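You operate a simulated robot arm through the tools that you are given. There is no shell and no other tool. Be economical: measure what you need, move in short steps, check, and stop when the job is done.

Carry out the task below with a simulated robot arm. There is one attempt and no reset: what you move stays moved.

TASK
Stack the orange short seedling pot from the window side of the quilt on top of the blue short seedling pot. Then take the bobbin and put it on top of the grey stone canister.
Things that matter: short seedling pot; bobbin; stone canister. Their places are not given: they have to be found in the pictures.

It is judged by the outcome, as a careful person would: the job done as asked, and still so three seconds after it is handed in. It fails if anything else is knocked over, pushed out of place, dropped, spilled or broken.

THE ROBOT
A 7-joint arm with a two-finger parallel gripper, fixed in place. Base frame: the origin is at the foot of the arm, x ahead of it, y to its left, z up; the work surface is at about z = 0. Lengths are in m, angles in rad, forces in N, time in s.
With the tool pointing down near the work surface it reaches from about 0.22 to 0.58 m from the base axis. Its first joint turns from -1.152 to 1.152 rad. Payload 2.5 kg.
Tool frame: the origin (TCP) lies between the finger pads and is the grasp point; the fingertips stand 0.023 m ahead of it; z points along the fingers, y is the line along which they close. The gripper opens to 0.094 m. The fingers are 0.038 m wide and 0.01 m thick; the gripper's body (0.054 by 0.096 m) begins 0.039 m behind the TCP.
Orientation is that of the tool frame in the base frame, as a unit quaternion [x, y, z, w]. With the fingers straight down and closing along the base's y, the tool's x points along the base's -x, its y along +y and its z along -z.

THE INTERFACE
- The arm moves only by the tool drive_tool. Its argument "commands" is a list of rows, each a list of 7 numbers: the turn, a rotation vector about the tool's x, y, z in rad, then the shift along the tool's x, y, z in mm, then the finger opening in mm, from 0 to 94. In form: [[rx, ry, rz, dx, dy, dz, gripper], ...]. A call has 1 to 20 rows; each row shifts and turns the commanded pose from where the row before left it, along the tool's axes as they then stand. A row lasts 0.2 s, in which the tool goes at most 0.05 m and 0.15 rad; a call with a longer step from one row to the next is refused whole, and so is a gripper value outside its range. A pose out of reach is approached as far as the arm can. The call stops where the force on the tool passes 40 N (or 10 N more than at its start, if that is more) or the arm is blocked; 0.2 s more then pass. The fingers move at their own pace (about 0.108 m/s each) and stop on an object; they squeeze with about 37 N. The grip force told is the motor's: it shows also when the fingers shut on nothing. Time passes only in rows, and 0.2 s behind the last, so rows that do not move let the fingers close. It gives the time, the measured TCP pose, the force on the tool (base axes), the opening and the grip force at its end, in the units of the frame above (readings bear some noise).
- Cameras (640 x 400 px; columns grow to the right, rows downward): "scene" is fixed at [0.1197, -0.4082, 0.5462]; the picture's right is [0.82, -0.57, 0.00], its down [-0.32, -0.47, -0.82] and it looks along [0.46, 0.68, -0.57] (base axes); focal length 369 px, centre (320, 200). "wrist" rides on the gripper at [-0.039, 0, -0.044] in the tool frame; the picture's right is [0.00, -1.00, 0.00], its down [0.97, 0.00, -0.24] and it looks along [0.24, 0.00, 0.97] (tool axes); focal length 218 px, centre (320, 200).
- grab_frame(camera): a new picture of that camera. No time passes.
- measure_at(camera, pixels): there is no depth. For up to 12 entries [column, row, z] of the newest picture of that camera ("zoom" is the newest enlarged one), the place [x, y] in the base frame at which the ray of that pixel passes the height z, good to about 0.002 m. No time passes.
- zoom(camera, box): a new picture of the part [left, top, right, bottom] of that camera's present view, enlarged. No time passes.
- sign_off(): hands the job in; it is judged then, once.

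Work in short steps. Measure before you move; look again where a grasp or a placing could have gone wrong, and mend it. You have 80 turns and 38 pictures in all, the two below and enlarged ones among them. Open the gripper and draw the arm clear of the work before you hand the job in, unless the task says otherwise; then end with one line.

The tools are called after ">>>" as a command line: name --pt "numbers of a row" for each row, then --argument value for the rest, lists and objects as JSON in quotes. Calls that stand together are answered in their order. drive_tool: Moves the arm, as the interface text tells. Its arguments: {"type":"object","properties":{"commands":{"type":"array"}},"required":["commands"]} The other tools are called the same way: grab_frame (camera) takes a picture; measure_at (camera, pixels) gives the place at which the rays of pixels pass given heights; zoom (camera, box) takes an enlarged picture of a part of a camera's view; sign_off () hands the job in.

At the start:

```text
t: 0.0
position: [0.3282, 0.0895, 0.3076]
tool_rot: [-0.001, 1.0, 0.0, 0.0]
contact_force: [-0.2, -0.2, 0.1]
width: 0.0942
grasp_force: 0.1
```

scene: 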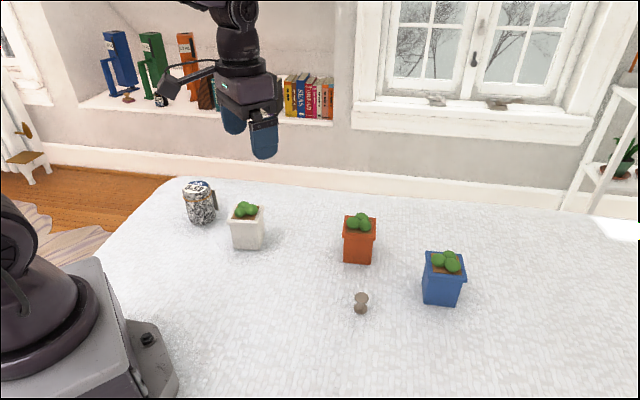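
wrist: 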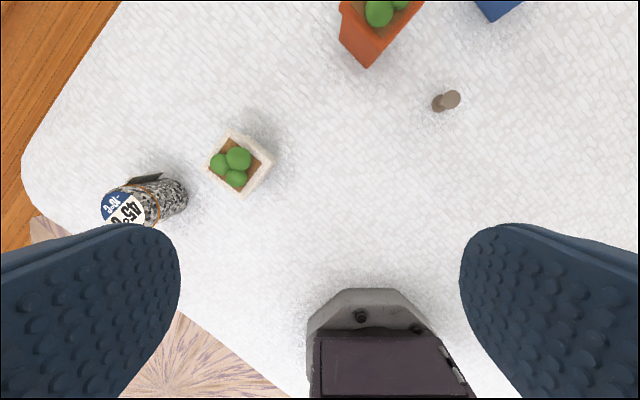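

I see the canister near (200,203), white pot (247,227), orange pot (359,238), blue pot (443,277) and bobbin (361,302). I'll zoom in on them for details.

>>> zoom --camera "scene" --box '[320, 190, 500, 330]'

>>> zoom --camera "scene" --box '[160, 160, 300, 260]'

```text
2.86 times, centred on (410, 260) of scene
```

zoom: 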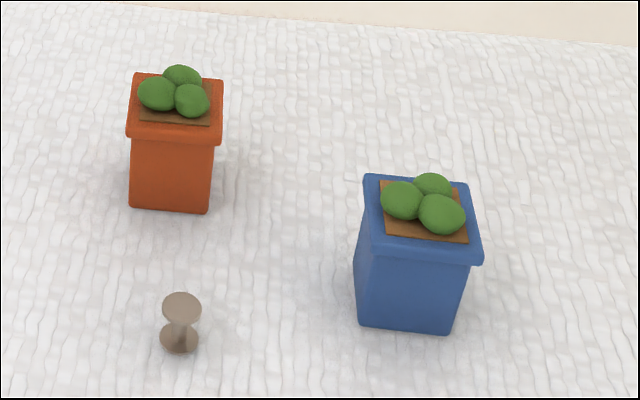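

```text
4.00 times, centred on (230, 210) of scene
```

zoom: 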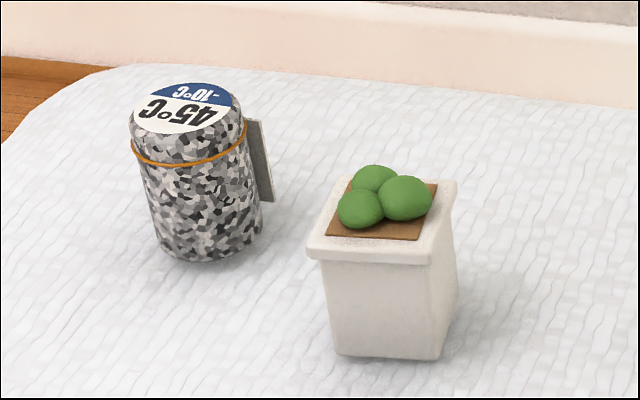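

I'll measure the pot bases, the rim corners, the bobbin and the canister from the scene view.

>>> measure_at --camera "scene" --pixels '[[343.9, 262.8, 0], [371.2, 264.2, 0], [345.3, 215.6, 0.07], [376.1, 218, 0.07], [342.5, 234.5, 0.07], [375, 237.5, 0.07], [422.9, 304.1, 0], [455.5, 306.5, 0], [425.4, 251.3, 0.07], [461.7, 253.7, 0.07], [426.8, 276.4, 0.07], [466.6, 281, 0.07]]'

>>> measure_at --camera "scene" --pixels '[[361, 310, 0], [361, 297, 0.03], [361, 297, 0.04], [201, 223, 0], [195, 188, 0.08], [195, 188, 0.09], [240, 248, 0], [238, 211, 0.07]]'

```text
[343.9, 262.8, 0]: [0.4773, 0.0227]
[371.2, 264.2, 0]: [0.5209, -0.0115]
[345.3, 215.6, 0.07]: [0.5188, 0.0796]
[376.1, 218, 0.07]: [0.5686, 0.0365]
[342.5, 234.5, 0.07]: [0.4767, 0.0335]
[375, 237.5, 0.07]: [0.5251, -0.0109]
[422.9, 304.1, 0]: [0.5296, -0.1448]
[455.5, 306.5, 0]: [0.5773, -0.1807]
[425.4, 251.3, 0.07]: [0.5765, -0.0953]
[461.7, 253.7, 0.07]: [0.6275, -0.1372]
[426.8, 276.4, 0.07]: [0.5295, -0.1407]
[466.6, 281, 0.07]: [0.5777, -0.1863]
```

```text
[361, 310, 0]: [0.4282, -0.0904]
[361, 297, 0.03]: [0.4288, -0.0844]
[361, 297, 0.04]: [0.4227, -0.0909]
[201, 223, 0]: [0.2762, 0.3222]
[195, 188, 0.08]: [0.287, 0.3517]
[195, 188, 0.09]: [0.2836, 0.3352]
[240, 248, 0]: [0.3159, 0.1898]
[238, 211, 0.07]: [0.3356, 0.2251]
```

The orange rim centre is about (0.521, 0.033) and the blue one about (0.577, -0.141). The blue pot is near the reach limit. I'll move over for a top view.

>>> drive_tool --pt "0 0 0 -33 -28 0 94" --pt "0 0 0 -33 -28 0 94" --pt "0 0 0 -33 -28 0 94" --pt "0 0 0 -33 -28 0 94" --pt "0 0 0 0 0 0 94"

>>> grab_frame --camera "wrist"

```text
t: 1.2
position: [0.4605, -0.0225, 0.3079]
tool_rot: [0.0, 1.0, -0.001, 0.0]
contact_force: [-0.2, 0.0, 0.0]
width: 0.0941
grasp_force: 0.0
```

```text
33 pictures are left
```

wrist: 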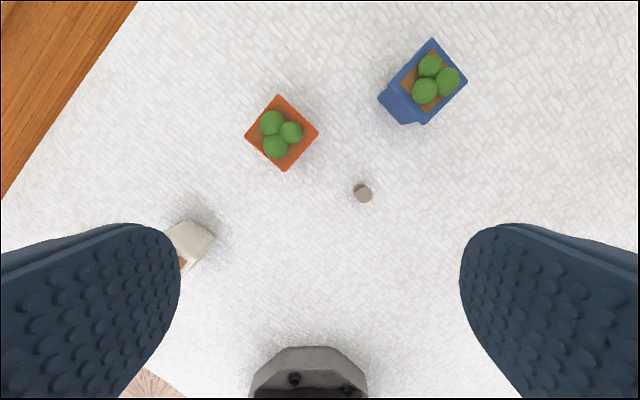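

>>> zoom --camera "wrist" --box '[230, 20, 486, 180]'

```text
2.50 times, centred on (358, 100) of wrist
```

zoom: 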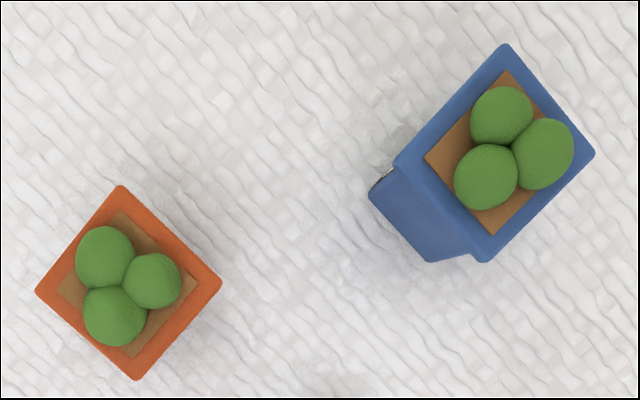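

>>> measure_at --camera "zoom" --pixels '[[121, 186, 0.073], [221, 281, 0.073], [136, 380, 0.073], [35, 290, 0.073], [505, 44, 0.073], [594, 155, 0.073], [486, 263, 0.073], [395, 165, 0.073], [430, 262, 0], [370, 195, 0]]'

>>> measure_at --camera "scene" --pixels '[[345.3, 215.6, 0.073], [376.1, 218, 0.073], [342.5, 234.5, 0.073], [375, 237.5, 0.073], [425.4, 251.3, 0.073], [461.7, 253.7, 0.073], [426.8, 276.4, 0.073], [466.6, 281, 0.073]]'

```text
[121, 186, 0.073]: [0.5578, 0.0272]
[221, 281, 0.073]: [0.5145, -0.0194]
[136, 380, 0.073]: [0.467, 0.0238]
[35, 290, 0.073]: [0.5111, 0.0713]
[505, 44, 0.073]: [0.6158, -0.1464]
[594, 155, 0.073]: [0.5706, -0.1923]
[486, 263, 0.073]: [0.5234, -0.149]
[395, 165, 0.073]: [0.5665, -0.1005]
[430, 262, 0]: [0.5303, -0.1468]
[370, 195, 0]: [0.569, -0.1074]
```

```text
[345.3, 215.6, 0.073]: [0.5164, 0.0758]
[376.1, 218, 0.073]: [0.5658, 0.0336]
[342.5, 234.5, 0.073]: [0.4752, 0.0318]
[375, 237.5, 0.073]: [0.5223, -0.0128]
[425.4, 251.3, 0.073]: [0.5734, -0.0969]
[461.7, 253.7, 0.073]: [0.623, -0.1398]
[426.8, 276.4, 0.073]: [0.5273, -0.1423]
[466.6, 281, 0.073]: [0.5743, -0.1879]
```

Combining both views gives a pot height of about 0.08 and rims about 63 mm wide, both yawed about 47°. The orange centre is about (0.5125, 0.026) and the blue about (0.567, -0.144). I'll turn the tool to match and hover over the orange pot.

>>> drive_tool --pt "0 0 0.149 0 0 0 94" --pt "0 0 0.149 0 0 0 94" --pt "0 0 0.149 0 0 0 94" --pt "0 0 0.149 0 0 0 94" --pt "0 0 0.149 0 0 0 94" --pt "0 0 0 -1.8 23.6 30 94" --pt "0 0 0 -1.8 23.6 30 94" --pt "0 0 0 -1.7 23.7 30 94" --pt "0 0 0 0 0 18 94" --pt "0 0 0 0 0 0 94"

>>> grab_frame --camera "wrist"

>>> grab_frame --camera "scene"

```text
t: 3.4
position: [0.5125, 0.0271, 0.1989]
tool_rot: [0.364, 0.931, -0.001, 0.001]
contact_force: [-0.9, -0.4, -0.1]
width: 0.0942
grasp_force: 0.1
```

```text
31 pictures are left
```

wrist: 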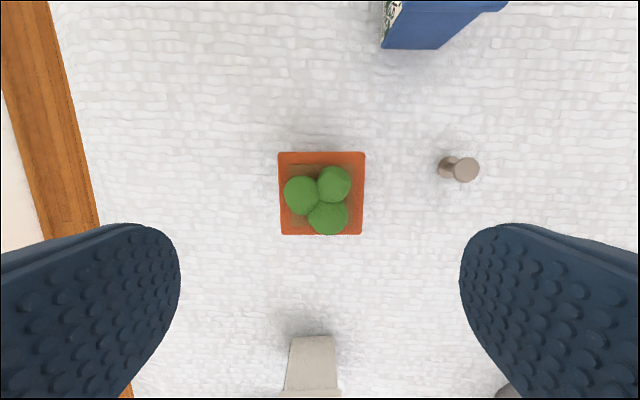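

```text
30 pictures are left
```

scene: 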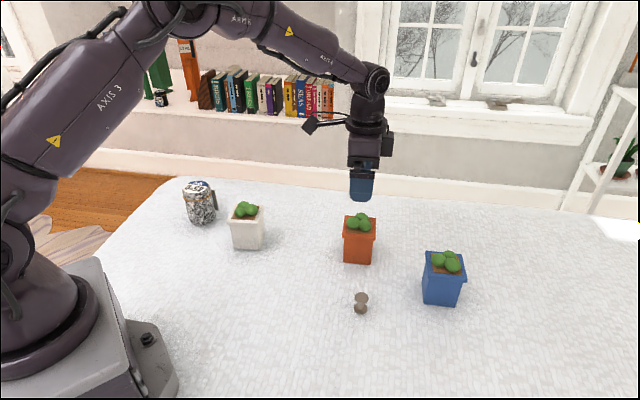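

The orange rim spans (279–365, 152–235) and is square to the tool. I'll measure its centre.

>>> measure_at --camera "wrist" --pixels '[[279, 152, 0.08], [365, 152, 0.08], [362, 235, 0.08], [281, 235, 0.08], [443, 161, 0], [470, 169, 0.035]]'

```text
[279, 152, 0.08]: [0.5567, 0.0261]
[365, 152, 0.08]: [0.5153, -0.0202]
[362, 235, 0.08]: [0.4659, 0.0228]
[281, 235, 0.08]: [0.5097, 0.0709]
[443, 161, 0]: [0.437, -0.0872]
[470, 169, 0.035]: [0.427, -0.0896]
```

The centre is (0.512, 0.025). I'll descend straight down to z≈0.074 and close.

>>> drive_tool --pt "0 0 0 -1 -1.8 30 94" --pt "0 0 0 0 0 30 94" --pt "0 0 0 0 0 30 94" --pt "0 0 0 0 0 20 94" --pt "0 0 0 0 0 15 94" --pt "0 0 0 0 0 0 94"

>>> zoom --camera "scene" --box '[300, 150, 460, 290]'

```text
t: 4.8
position: [0.5109, 0.0251, 0.0731]
tool_rot: [0.364, 0.931, -0.002, 0.001]
contact_force: [-0.5, 0.0, 0.7]
width: 0.0938
grasp_force: 0.1
```

```text
2.86 times, centred on (380, 220) of scene
```

zoom: 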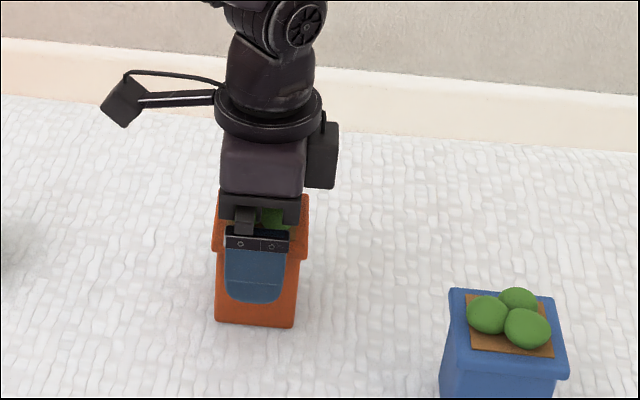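

Everything is clear, so I'll close on the rim and lift slightly.

>>> drive_tool --pt "0 0 0 0 0 0 40" --pt "0 0 0 0 0 0 40" --pt "0 0 0 0 0 0 40" --pt "0 0 0 0 0 0 40"

>>> drive_tool --pt "0 0 0 0 0 -10 40" --pt "0 0 0 0 0 -20 40" --pt "0 0 0 0 0 0 40"

>>> zoom --camera "scene" --box '[300, 120, 500, 320]'

```text
t: 5.8
position: [0.5101, 0.0247, 0.0734]
tool_rot: [0.364, 0.931, 0.0, 0.001]
contact_force: [1.3, 2.3, 0.3]
width: 0.0653
grasp_force: 36.7
```

```text
t: 6.6
position: [0.5107, 0.025, 0.1051]
tool_rot: [0.365, 0.931, 0.0, -0.001]
contact_force: [0.6, -0.7, -2.9]
width: 0.0653
grasp_force: 36.9
```

```text
2.00 times, centred on (400, 220) of scene
```

zoom: 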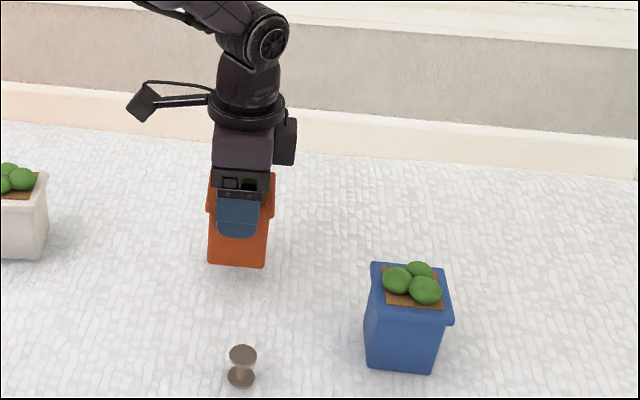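

It's held securely. I'll lift it and move to a spot just short of the blue pot to remeasure that from above.

>>> drive_tool --pt "0 0 0 0 0 -40 40" --pt "0 0 0 0 0 -40 40" --pt "0 0 0 0 0 -40 40" --pt "0 0 0 -18.7 -30.4 -10 40" --pt "0 0 0 -18.7 -30.4 -10 40" --pt "0 0 0 -18.6 -30.4 0 40" --pt "0 0 0 0 0 0 40"

>>> grab_frame --camera "wrist"

```text
t: 8.2
position: [0.4896, -0.0805, 0.2436]
tool_rot: [0.365, 0.931, 0.0, 0.001]
contact_force: [0.5, -0.3, -1.5]
width: 0.0653
grasp_force: 36.7
```

```text
27 pictures are left
```

wrist: 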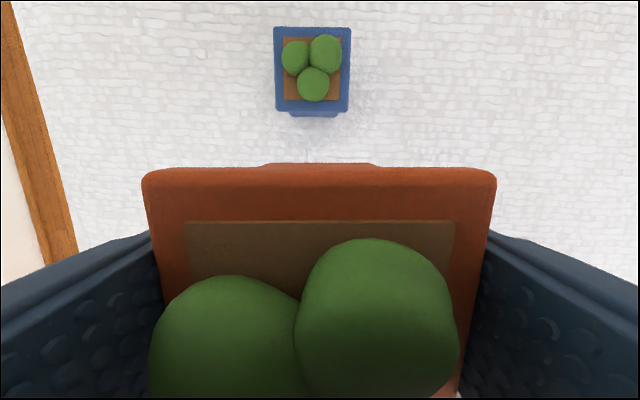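

>>> measure_at --camera "wrist" --pixels '[[274, 27, 0.08], [351, 28, 0.08], [348, 112, 0.08], [276, 111, 0.08], [274, 27, 0.076], [351, 28, 0.076], [348, 112, 0.076], [276, 111, 0.076]]'

>>> zoom --camera "scene" --box '[380, 200, 500, 320]'

```text
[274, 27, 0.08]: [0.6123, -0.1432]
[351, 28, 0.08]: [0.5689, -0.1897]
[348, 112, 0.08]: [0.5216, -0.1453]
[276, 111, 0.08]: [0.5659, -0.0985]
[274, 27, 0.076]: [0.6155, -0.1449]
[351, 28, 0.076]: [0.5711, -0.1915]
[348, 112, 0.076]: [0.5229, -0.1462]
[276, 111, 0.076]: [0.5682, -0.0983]
```

```text
3.33 times, centred on (440, 260) of scene
```

zoom: 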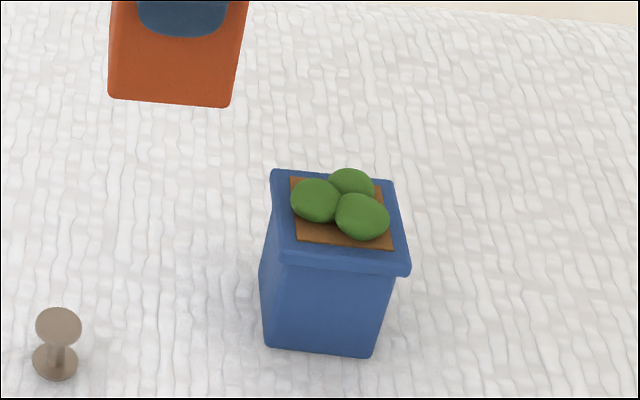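

The blue centre is (0.567, -0.1445) with its rim at about 0.08. I'll move the orange pot above it.

>>> drive_tool --pt "0 0 0 -33.2 1.6 0 40" --pt "0 0 0 -33.2 1.6 0 40" --pt "0 0 0 -33.2 1.6 0 40" --pt "0 0 0 0 0 0 40" --pt "0 0 0 0 0 0 40"

>>> zoom --camera "scene" --box '[360, 130, 540, 330]'

```text
t: 9.4
position: [0.566, -0.1432, 0.2445]
tool_rot: [0.364, 0.931, 0.0, 0.0]
contact_force: [0.0, 0.7, -2.5]
width: 0.0655
grasp_force: 37.0
```

```text
2.00 times, centred on (450, 230) of scene
```

zoom: 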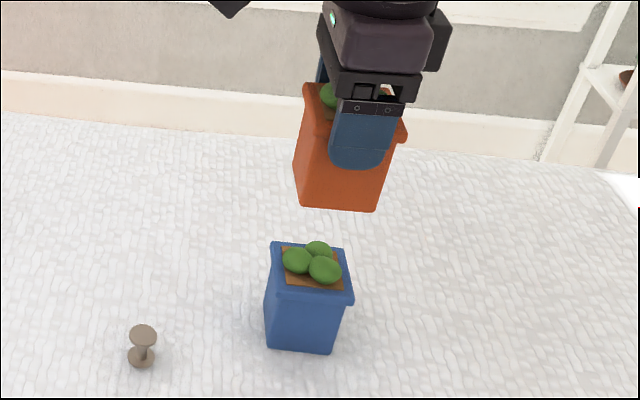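

It reached the spot fine. I'll lower towards the leaf tops and the rim in small steps.

>>> drive_tool --pt "0 0 0 -0.7 -0.7 25 40" --pt "0 0 0 0 0 20 40" --pt "0 0 0 0 0 15 40" --pt "0 0 0 0 0 5 40" --pt "0 0 0 0 0 0 40"

>>> zoom --camera "scene" --box '[380, 190, 510, 320]'

```text
t: 10.6
position: [0.5658, -0.1455, 0.1804]
tool_rot: [0.364, 0.931, -0.001, 0.001]
contact_force: [-0.1, 0.9, -1.9]
width: 0.0654
grasp_force: 36.7
```

```text
3.08 times, centred on (445, 255) of scene
```

zoom: 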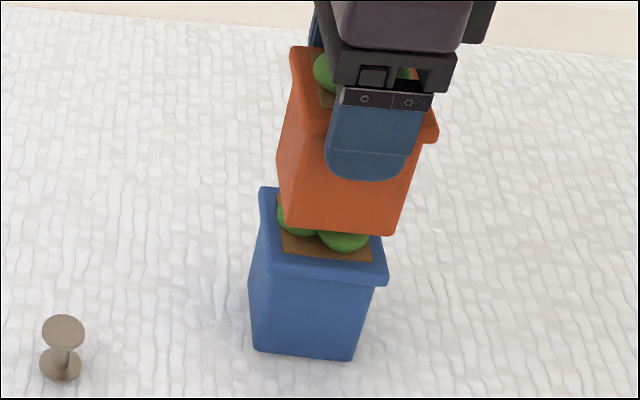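

>>> drive_tool --pt "0 0 0 0 0 5 40" --pt "0 0 0 0 0 5 40" --pt "0 0 0 0 0 4 40" --pt "0 0 0 0 0 3 40" --pt "0 0 0 0 0 2 40" --pt "0 0 0 0 0 0 40"

>>> zoom --camera "scene" --box '[380, 190, 510, 320]'

```text
t: 12.0
position: [0.5666, -0.1447, 0.1596]
tool_rot: [0.364, 0.931, -0.001, 0.0]
contact_force: [0.2, 1.1, -1.8]
width: 0.0655
grasp_force: 37.3
```

```text
3.08 times, centred on (445, 255) of scene
```

zoom: 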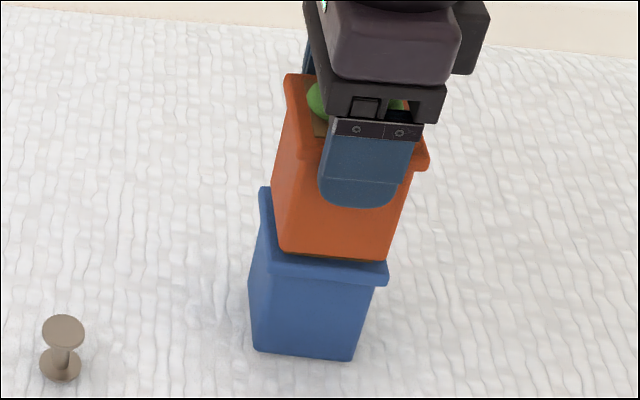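

>>> measure_at --camera "zoom" --pixels '[[281, 249, 0.086], [385, 262, 0.086], [265, 255, 0.08], [388, 271, 0.08]]'

>>> drive_tool --pt "0 0 0 0 0 2 40" --pt "0 0 0 0 0 1.5 40" --pt "0 0 0 0 0 1 40" --pt "0 0 0 0 0 0 40"

```text
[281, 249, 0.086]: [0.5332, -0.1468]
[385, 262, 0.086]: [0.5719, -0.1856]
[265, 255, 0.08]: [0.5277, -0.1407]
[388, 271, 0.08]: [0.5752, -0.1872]
```

```text
t: 13.0
position: [0.5667, -0.1455, 0.155]
tool_rot: [0.364, 0.931, 0.0, 0.001]
contact_force: [0.2, -0.3, -2.2]
width: 0.0655
grasp_force: 36.8
```

>>> drive_tool --pt "0 0 0 0 0 1 40" --pt "0 0 0 0 0 1 40" --pt "0 0 0 0 0 1 40" --pt "0 0 0 0 0 0 40"

>>> zoom --camera "scene" --box '[380, 190, 510, 320]'

```text
t: 14.0
position: [0.568, -0.1459, 0.1544]
tool_rot: [0.364, 0.931, 0.001, 0.002]
contact_force: [-3.1, 1.7, 12.8]
width: 0.0656
grasp_force: 37.5
```

```text
3.08 times, centred on (445, 255) of scene
```

zoom: 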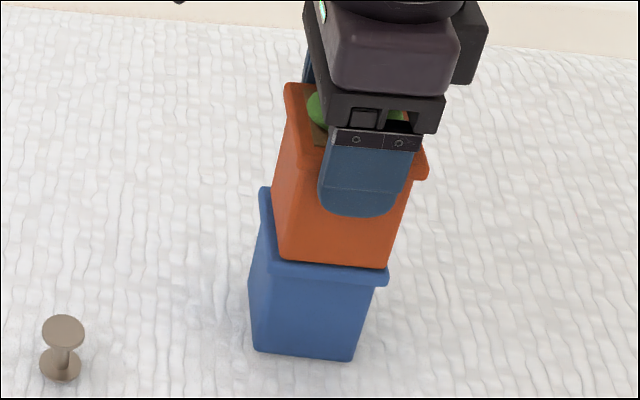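

There was contact at z≈0.154 with about 15 N of load, so the pot is seated on the rim. I'll ease off 1.5 mm, open and check.

>>> drive_tool --pt "0 0 0 0 0 -1.5 40" --pt "0 0 0 0 0 0 64" --pt "0 0 0 0 0 0 70" --pt "0 0 0 0 0 0 94" --pt "0 0 0 0 0 0 94"

>>> zoom --camera "scene" --box '[380, 190, 510, 320]'

```text
t: 15.2
position: [0.5679, -0.1451, 0.1549]
tool_rot: [0.364, 0.931, 0.0, 0.002]
contact_force: [0.3, -0.6, -0.5]
width: 0.0939
grasp_force: 0.0
```

```text
3.08 times, centred on (445, 255) of scene
```

zoom: 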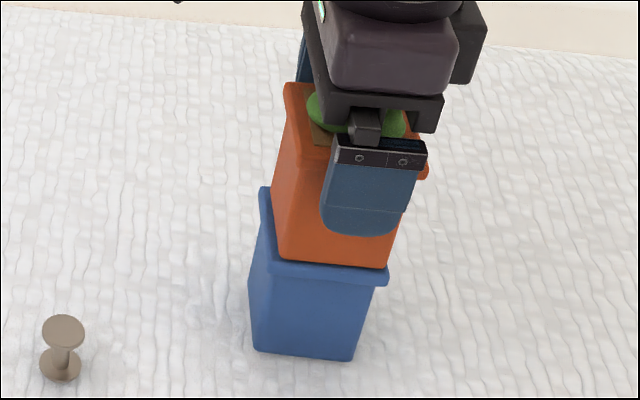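

The pot is released and steady. I'll raise straight up and check the stack.

>>> drive_tool --pt "0 0 0 0 0 -15 94" --pt "0 0 0 0 0 -30 94" --pt "0 0 0 0 0 -40 94" --pt "0 0 0 0 0 -40 94" --pt "0 0 0 0 0 0 94"

>>> grab_frame --camera "scene"

```text
t: 16.4
position: [0.5661, -0.146, 0.2805]
tool_rot: [0.364, 0.931, 0.0, 0.001]
contact_force: [-0.5, 0.2, -0.4]
width: 0.0941
grasp_force: 0.1
```

```text
20 pictures are left
```

scene: 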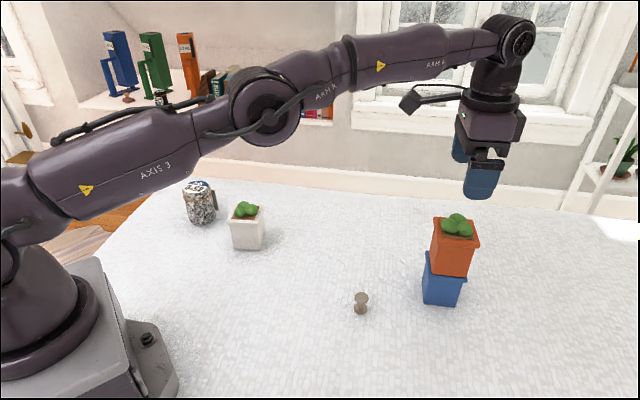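

The stack is good. I'll turn the tool back and go above the bobbin near (0.43, -0.088).

>>> drive_tool --pt "0 0 -0.149 0 0 0 94" --pt "0 0 -0.149 0 0 0 94" --pt "0 0 -0.149 0 0 0 94" --pt "0 0 -0.149 0 0 0 94" --pt "0 0 -0.149 0 0 0 94" --pt "0 0 0 34 14.5 0 94" --pt "0 0 0 34 14.5 0 94" --pt "0 0 0 34 14.5 0 94" --pt "0 0 0 34 14.5 0 94" --pt "0 0 0 0 0 40 94" --pt "0 0 0 0 0 40 94" --pt "0 0 0 0 0 0 94"

>>> zoom --camera "wrist" --box '[220, 100, 420, 300]'

>>> zoom --camera "scene" --box '[320, 270, 400, 330]'

```text
t: 19.0
position: [0.4323, -0.087, 0.1997]
tool_rot: [0.001, 1.0, 0.0, 0.0]
contact_force: [-0.2, -0.7, -0.1]
width: 0.0939
grasp_force: 0.0
```

```text
2.00 times, centred on (320, 200) of wrist
```

zoom: 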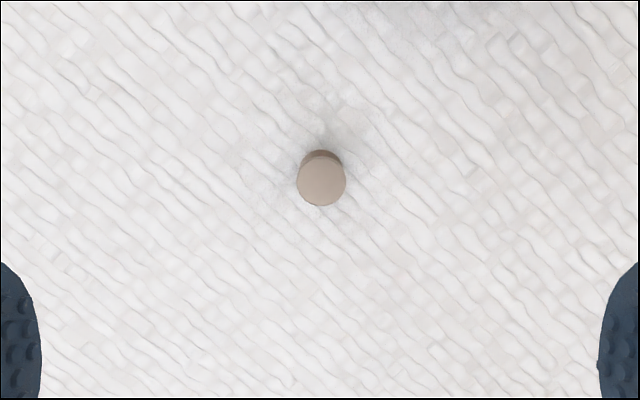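

```text
6.67 times, centred on (360, 300) of scene
```

zoom: 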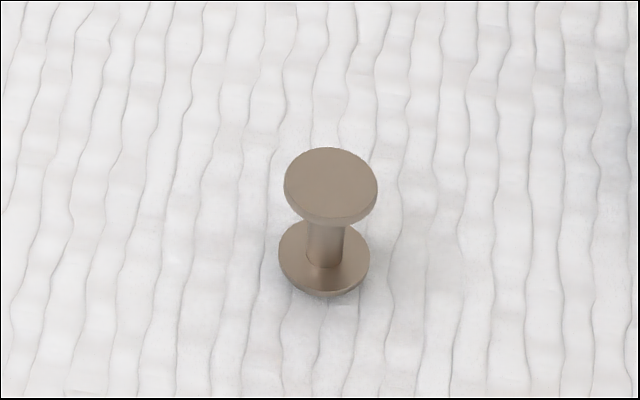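

>>> measure_at --camera "zoom" --pixels '[[324, 259, 0.003], [331, 184, 0.02], [331, 184, 0.025], [331, 184, 0.03], [284, 184, 0.025], [378, 184, 0.025]]'

>>> measure_at --camera "wrist" --pixels '[[321, 190.5, 0.02], [321, 190.5, 0.025], [321, 190.5, 0.03], [308.5, 190.5, 0.025], [333, 190.5, 0.025]]'

```text
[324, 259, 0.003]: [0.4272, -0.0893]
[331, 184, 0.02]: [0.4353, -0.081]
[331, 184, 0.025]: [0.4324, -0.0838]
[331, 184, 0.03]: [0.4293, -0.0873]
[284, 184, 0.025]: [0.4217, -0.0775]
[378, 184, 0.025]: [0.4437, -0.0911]
```

```text
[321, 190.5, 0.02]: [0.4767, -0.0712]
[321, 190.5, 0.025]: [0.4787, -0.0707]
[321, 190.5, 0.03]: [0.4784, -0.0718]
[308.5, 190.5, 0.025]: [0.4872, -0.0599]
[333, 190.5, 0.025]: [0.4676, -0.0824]
```

The bobbin centre is at (0.428, -0.088), about 32 mm tall and 24 mm across. I'll descend to z≈0.028 with the fingers partly closed.

>>> drive_tool --pt "0 0 0 4.5 -1.2 30 55" --pt "0 0 0 0 0 35 55" --pt "0 0 0 0 0 35 55" --pt "0 0 0 0 0 30 55" --pt "0 0 0 0 0 20 55" --pt "0 0 0 0 0 13 55" --pt "0 0 0 0 0 8 55" --pt "0 0 0 0 0 0 55"

>>> zoom --camera "scene" --box '[300, 200, 500, 330]'

>>> grab_frame --camera "wrist"

```text
t: 20.8
position: [0.4258, -0.0871, 0.0287]
tool_rot: [0.001, 1.0, 0.0, 0.001]
contact_force: [0.1, -0.2, 0.1]
width: 0.0551
grasp_force: 0.0
```

```text
3.08 times, centred on (400, 265) of scene
```

zoom: 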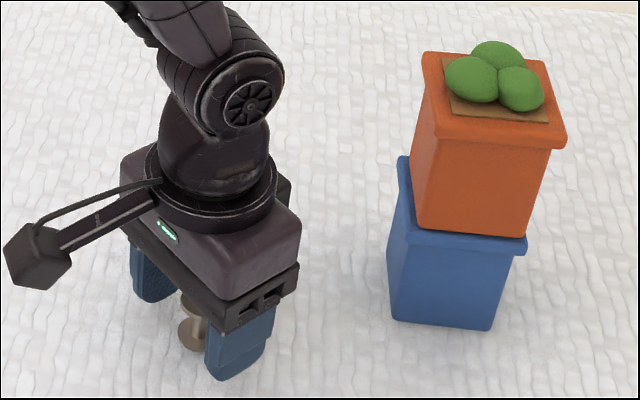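

```text
16 pictures are left
```

wrist: 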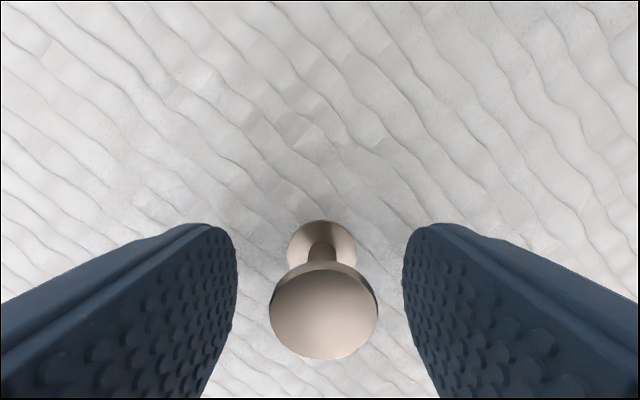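

The bobbin sits between the fingers. I'll close and lift.

>>> drive_tool --pt "0 0 0 0 0 0 30" --pt "0 0 0 0 0 0 15" --pt "0 0 0 0 0 0 15" --pt "0 0 0 0 0 0 15"

>>> drive_tool --pt "0 0 0 0 0 -15 15" --pt "0 0 0 0 0 -35 15" --pt "0 0 0 0 0 -40 15" --pt "0 0 0 0 0 -40 15" --pt "0 0 0 0 0 -40 15" --pt "0 0 0 0 0 0 15"

>>> grab_frame --camera "wrist"

```text
t: 21.8
position: [0.4262, -0.0871, 0.0294]
tool_rot: [0.0, 1.0, -0.001, -0.001]
contact_force: [0.5, 0.0, -0.4]
width: 0.0233
grasp_force: 36.7
```

```text
t: 23.2
position: [0.4257, -0.087, 0.1997]
tool_rot: [0.0, 1.0, 0.0, 0.0]
contact_force: [-0.6, 0.0, 0.8]
width: 0.0235
grasp_force: 37.0
```

```text
15 pictures are left
```

wrist: 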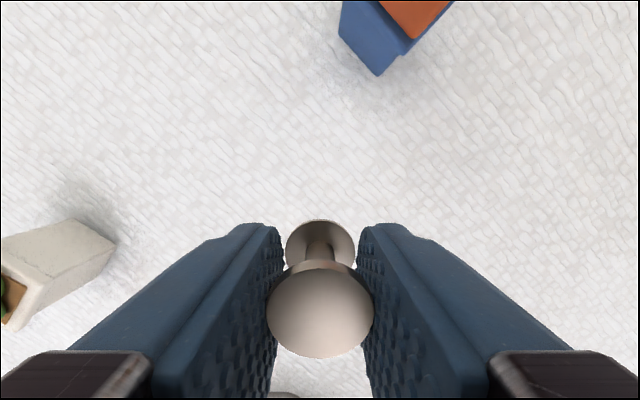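

The bobbin is held upright, with its base about 29 mm below the TCP. I'll raise it and carry it towards the canister, turning the tool so the wrist camera looks ahead to it.

>>> drive_tool --pt "0 0 0 0 0 -40 15" --pt "0 0 0 20.7 41.9 0 15" --pt "0 0 0 20.7 41.9 0 15" --pt "0 0 0 20.7 41.9 0 15" --pt "0 0 0 20.7 41.9 0 15" --pt "0 0 0 20.7 41.9 0 15" --pt "0 0 0 20.7 41.9 0 15" --pt "0 0 0 20.7 41.9 0 15" --pt "0 0 0 20.7 41.9 0 15" --pt "0 0 0 20.7 41.9 0 15" --pt "0 0 -0.1417 0 0 0 15" --pt "0 0 -0.1417 0 0 0 15" --pt "0 0 -0.1417 0 0 0 15" --pt "0 0 -0.1417 0 0 0 15" --pt "0 0 -0.1417 0 0 0 15" --pt "0 0 -0.1417 0 0 0 15" --pt "0 0 0 0 0 0 15"

>>> grab_frame --camera "wrist"

>>> zoom --camera "scene" --box '[140, 100, 300, 260]'

```text
t: 26.8
position: [0.241, 0.2884, 0.2379]
tool_rot: [-0.413, 0.911, -0.001, 0.0]
contact_force: [-0.5, -0.3, 0.5]
width: 0.0237
grasp_force: 37.2
```

```text
14 pictures are left
```

wrist: 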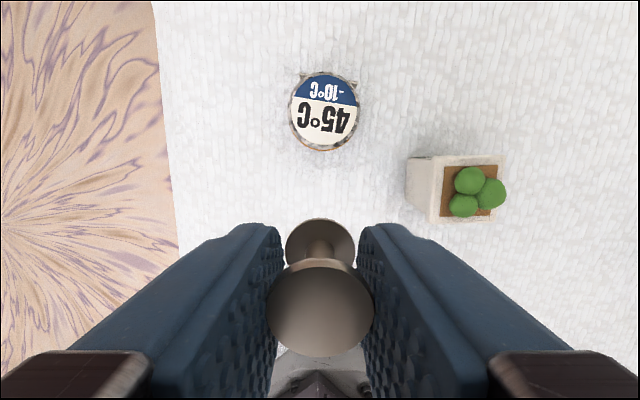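

```text
2.50 times, centred on (220, 180) of scene
```

zoom: 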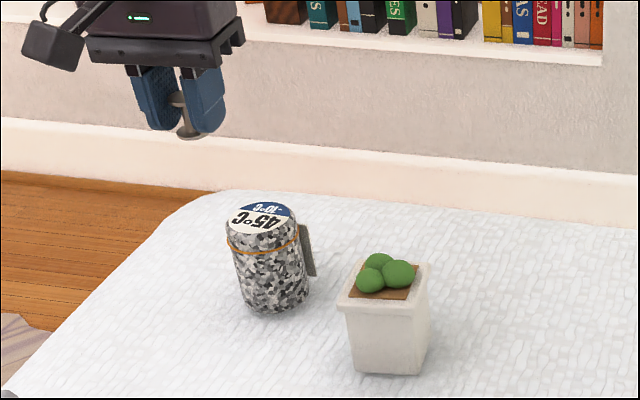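

The label disc on top is centred at about (325,110) in the wrist view and (196.5,187) in the scene view. I'll triangulate it.

>>> measure_at --camera "wrist" --pixels '[[325, 110, 0.07], [325, 110, 0.08], [325, 110, 0.09], [291, 110, 0.085], [359, 110, 0.085], [325, 74, 0.085], [325, 147, 0.085]]'

>>> measure_at --camera "scene" --pixels '[[196.5, 187, 0.07], [196.5, 187, 0.08], [196.5, 187, 0.09], [196.5, 187, 0.1]]'

>>> zoom --camera "wrist" --box '[270, 50, 380, 170]'

```text
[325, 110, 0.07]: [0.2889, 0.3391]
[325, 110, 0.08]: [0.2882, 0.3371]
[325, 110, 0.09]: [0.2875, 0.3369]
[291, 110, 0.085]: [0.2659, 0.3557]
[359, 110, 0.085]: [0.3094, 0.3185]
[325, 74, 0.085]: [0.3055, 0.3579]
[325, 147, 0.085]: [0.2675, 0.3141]
```

```text
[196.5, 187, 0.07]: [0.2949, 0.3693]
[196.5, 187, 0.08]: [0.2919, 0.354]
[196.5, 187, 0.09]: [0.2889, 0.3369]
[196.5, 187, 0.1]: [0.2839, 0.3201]
```

```text
3.33 times, centred on (325, 110) of wrist
```

zoom: 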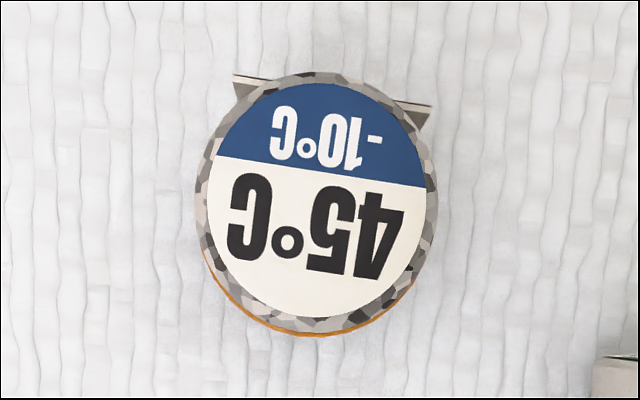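

The top is at z≈0.09, centred at (0.2875, 0.337). I'll move the bobbin over it and lower to 20 mm above.

>>> drive_tool --pt "0 0 0 -32.5 -1.5 0 15" --pt "0 0 0 -32.6 -1.4 0 15" --pt "0 0 0 0 0 40 15" --pt "0 0 0 0 0 35 15" --pt "0 0 0 0 0 20 15" --pt "0 0 0 0 0 0 15"

>>> zoom --camera "scene" --box '[150, 120, 250, 240]'

>>> grab_frame --camera "wrist"

```text
t: 28.2
position: [0.2849, 0.336, 0.1427]
tool_rot: [-0.413, 0.911, 0.0, 0.0]
contact_force: [-0.1, -0.8, -0.9]
width: 0.0237
grasp_force: 37.1
```

```text
3.33 times, centred on (200, 180) of scene
```

zoom: 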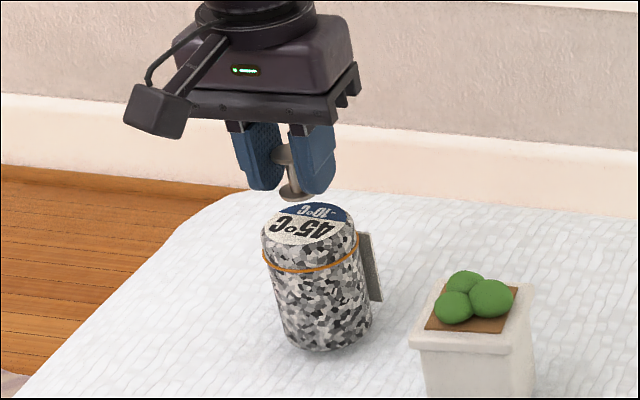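

```text
10 pictures are left
```

wrist: 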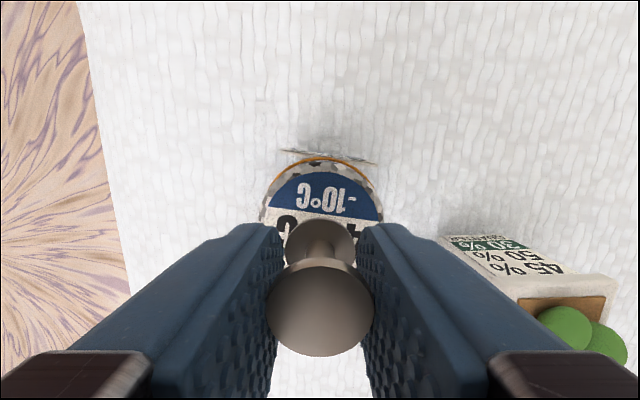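

It is aligned. I'll lower gently to near the expected contact at TCP z≈0.119.

>>> drive_tool --pt "0 0 0 -0.5 0 8 15" --pt "0 0 0 0 0 6 15" --pt "0 0 0 0 0 4 15" --pt "0 0 0 0 0 2 15" --pt "0 0 0 0 0 0 15"

>>> drive_tool --pt "0 0 0 0 0 1 15" --pt "0 0 0 0 0 1 15" --pt "0 0 0 0 0 0 15"

>>> zoom --camera "scene" --box '[150, 120, 250, 240]'

```text
t: 29.4
position: [0.2853, 0.3363, 0.1231]
tool_rot: [-0.412, 0.911, 0.0, 0.0]
contact_force: [-0.1, -1.0, 0.0]
width: 0.0234
grasp_force: 37.2
```

```text
t: 30.2
position: [0.2863, 0.3355, 0.1215]
tool_rot: [-0.412, 0.911, -0.001, 0.001]
contact_force: [0.3, 0.1, 0.1]
width: 0.0235
grasp_force: 37.4
```

```text
3.33 times, centred on (200, 180) of scene
```

zoom: 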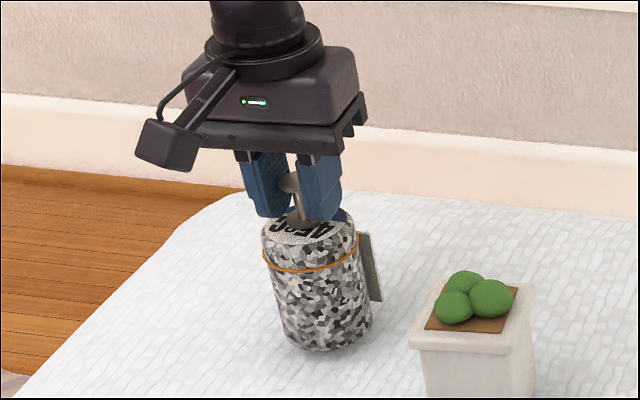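

>>> drive_tool --pt "0 0 0 0 0 1 15" --pt "0 0 0 0 0 0 15"

>>> drive_tool --pt "0 0 0 0 0 1 15" --pt "0 0 0 0 0 0 15"

```text
t: 30.8
position: [0.2854, 0.3365, 0.1196]
tool_rot: [-0.412, 0.911, 0.0, 0.0]
contact_force: [0.4, 0.3, 0.1]
width: 0.0236
grasp_force: 37.5
```

```text
t: 31.4
position: [0.2863, 0.3362, 0.1187]
tool_rot: [-0.413, 0.911, -0.001, 0.001]
contact_force: [-0.6, -0.7, 2.5]
width: 0.0237
grasp_force: 37.1
```

>>> drive_tool --pt "0 0 0 0 0 0.7 15" --pt "0 0 0 0 0 0 15"

```text
t: 32.0
position: [0.2868, 0.3359, 0.1186]
tool_rot: [-0.412, 0.911, -0.001, 0.001]
contact_force: [-2.2, -2.5, 12.1]
width: 0.0235
grasp_force: 36.9
```

The bobbin is seated, with a 12 N contact at 0.1186. I'll ease off 0.7 mm, open to about 60 mm and check before withdrawing.

>>> drive_tool --pt "0 0 0 0 0 -0.7 15" --pt "0 0 0 0 0 0 26" --pt "0 0 0 0 0 0 35" --pt "0 0 0 0 0 0 60" --pt "0 0 0 0 0 0 60"

>>> zoom --camera "scene" --box '[150, 120, 250, 240]'

```text
t: 33.2
position: [0.2858, 0.3359, 0.1189]
tool_rot: [-0.412, 0.911, -0.001, 0.001]
contact_force: [0.8, -0.2, 0.2]
width: 0.0599
grasp_force: 0.1
```

```text
3.33 times, centred on (200, 180) of scene
```

zoom: 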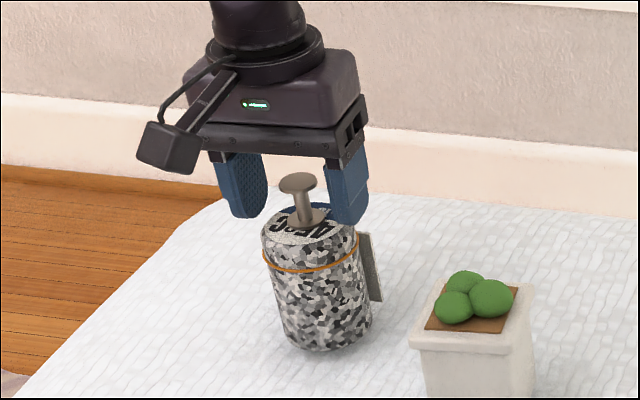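

The bobbin stands upright and free. I'll rise straight up, draw clear and take a final look.

>>> drive_tool --pt "0 0 0 0 0 -15 60" --pt "0 0 0 0 0 -30 60" --pt "0 0 0 0 0 -40 60" --pt "0 0 0 0 0 -40 60" --pt "0 0 0 30 -20 0 60" --pt "0 0 0 30 -20 0 60" --pt "0 0 0 0 0 0 60"

>>> grab_frame --camera "scene"

```text
t: 34.8
position: [0.2752, 0.2625, 0.245]
tool_rot: [-0.412, 0.911, -0.001, 0.001]
contact_force: [-0.5, 0.7, 0.8]
width: 0.0599
grasp_force: 0.0
```

```text
7 pictures are left
```

scene: 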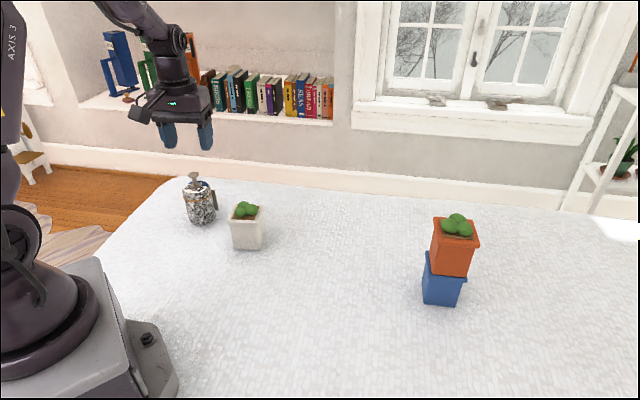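

The orange pot is stacked on the blue one, the bobbin is on the canister, and the arm is clear, so I'm handing the job in.

>>> sign_off

```text
The job is handed in.
```

The orange pot is stacked on the blue pot and the bobbin is standing on the grey stone canister; nothing else was moved, and the job is handed in.
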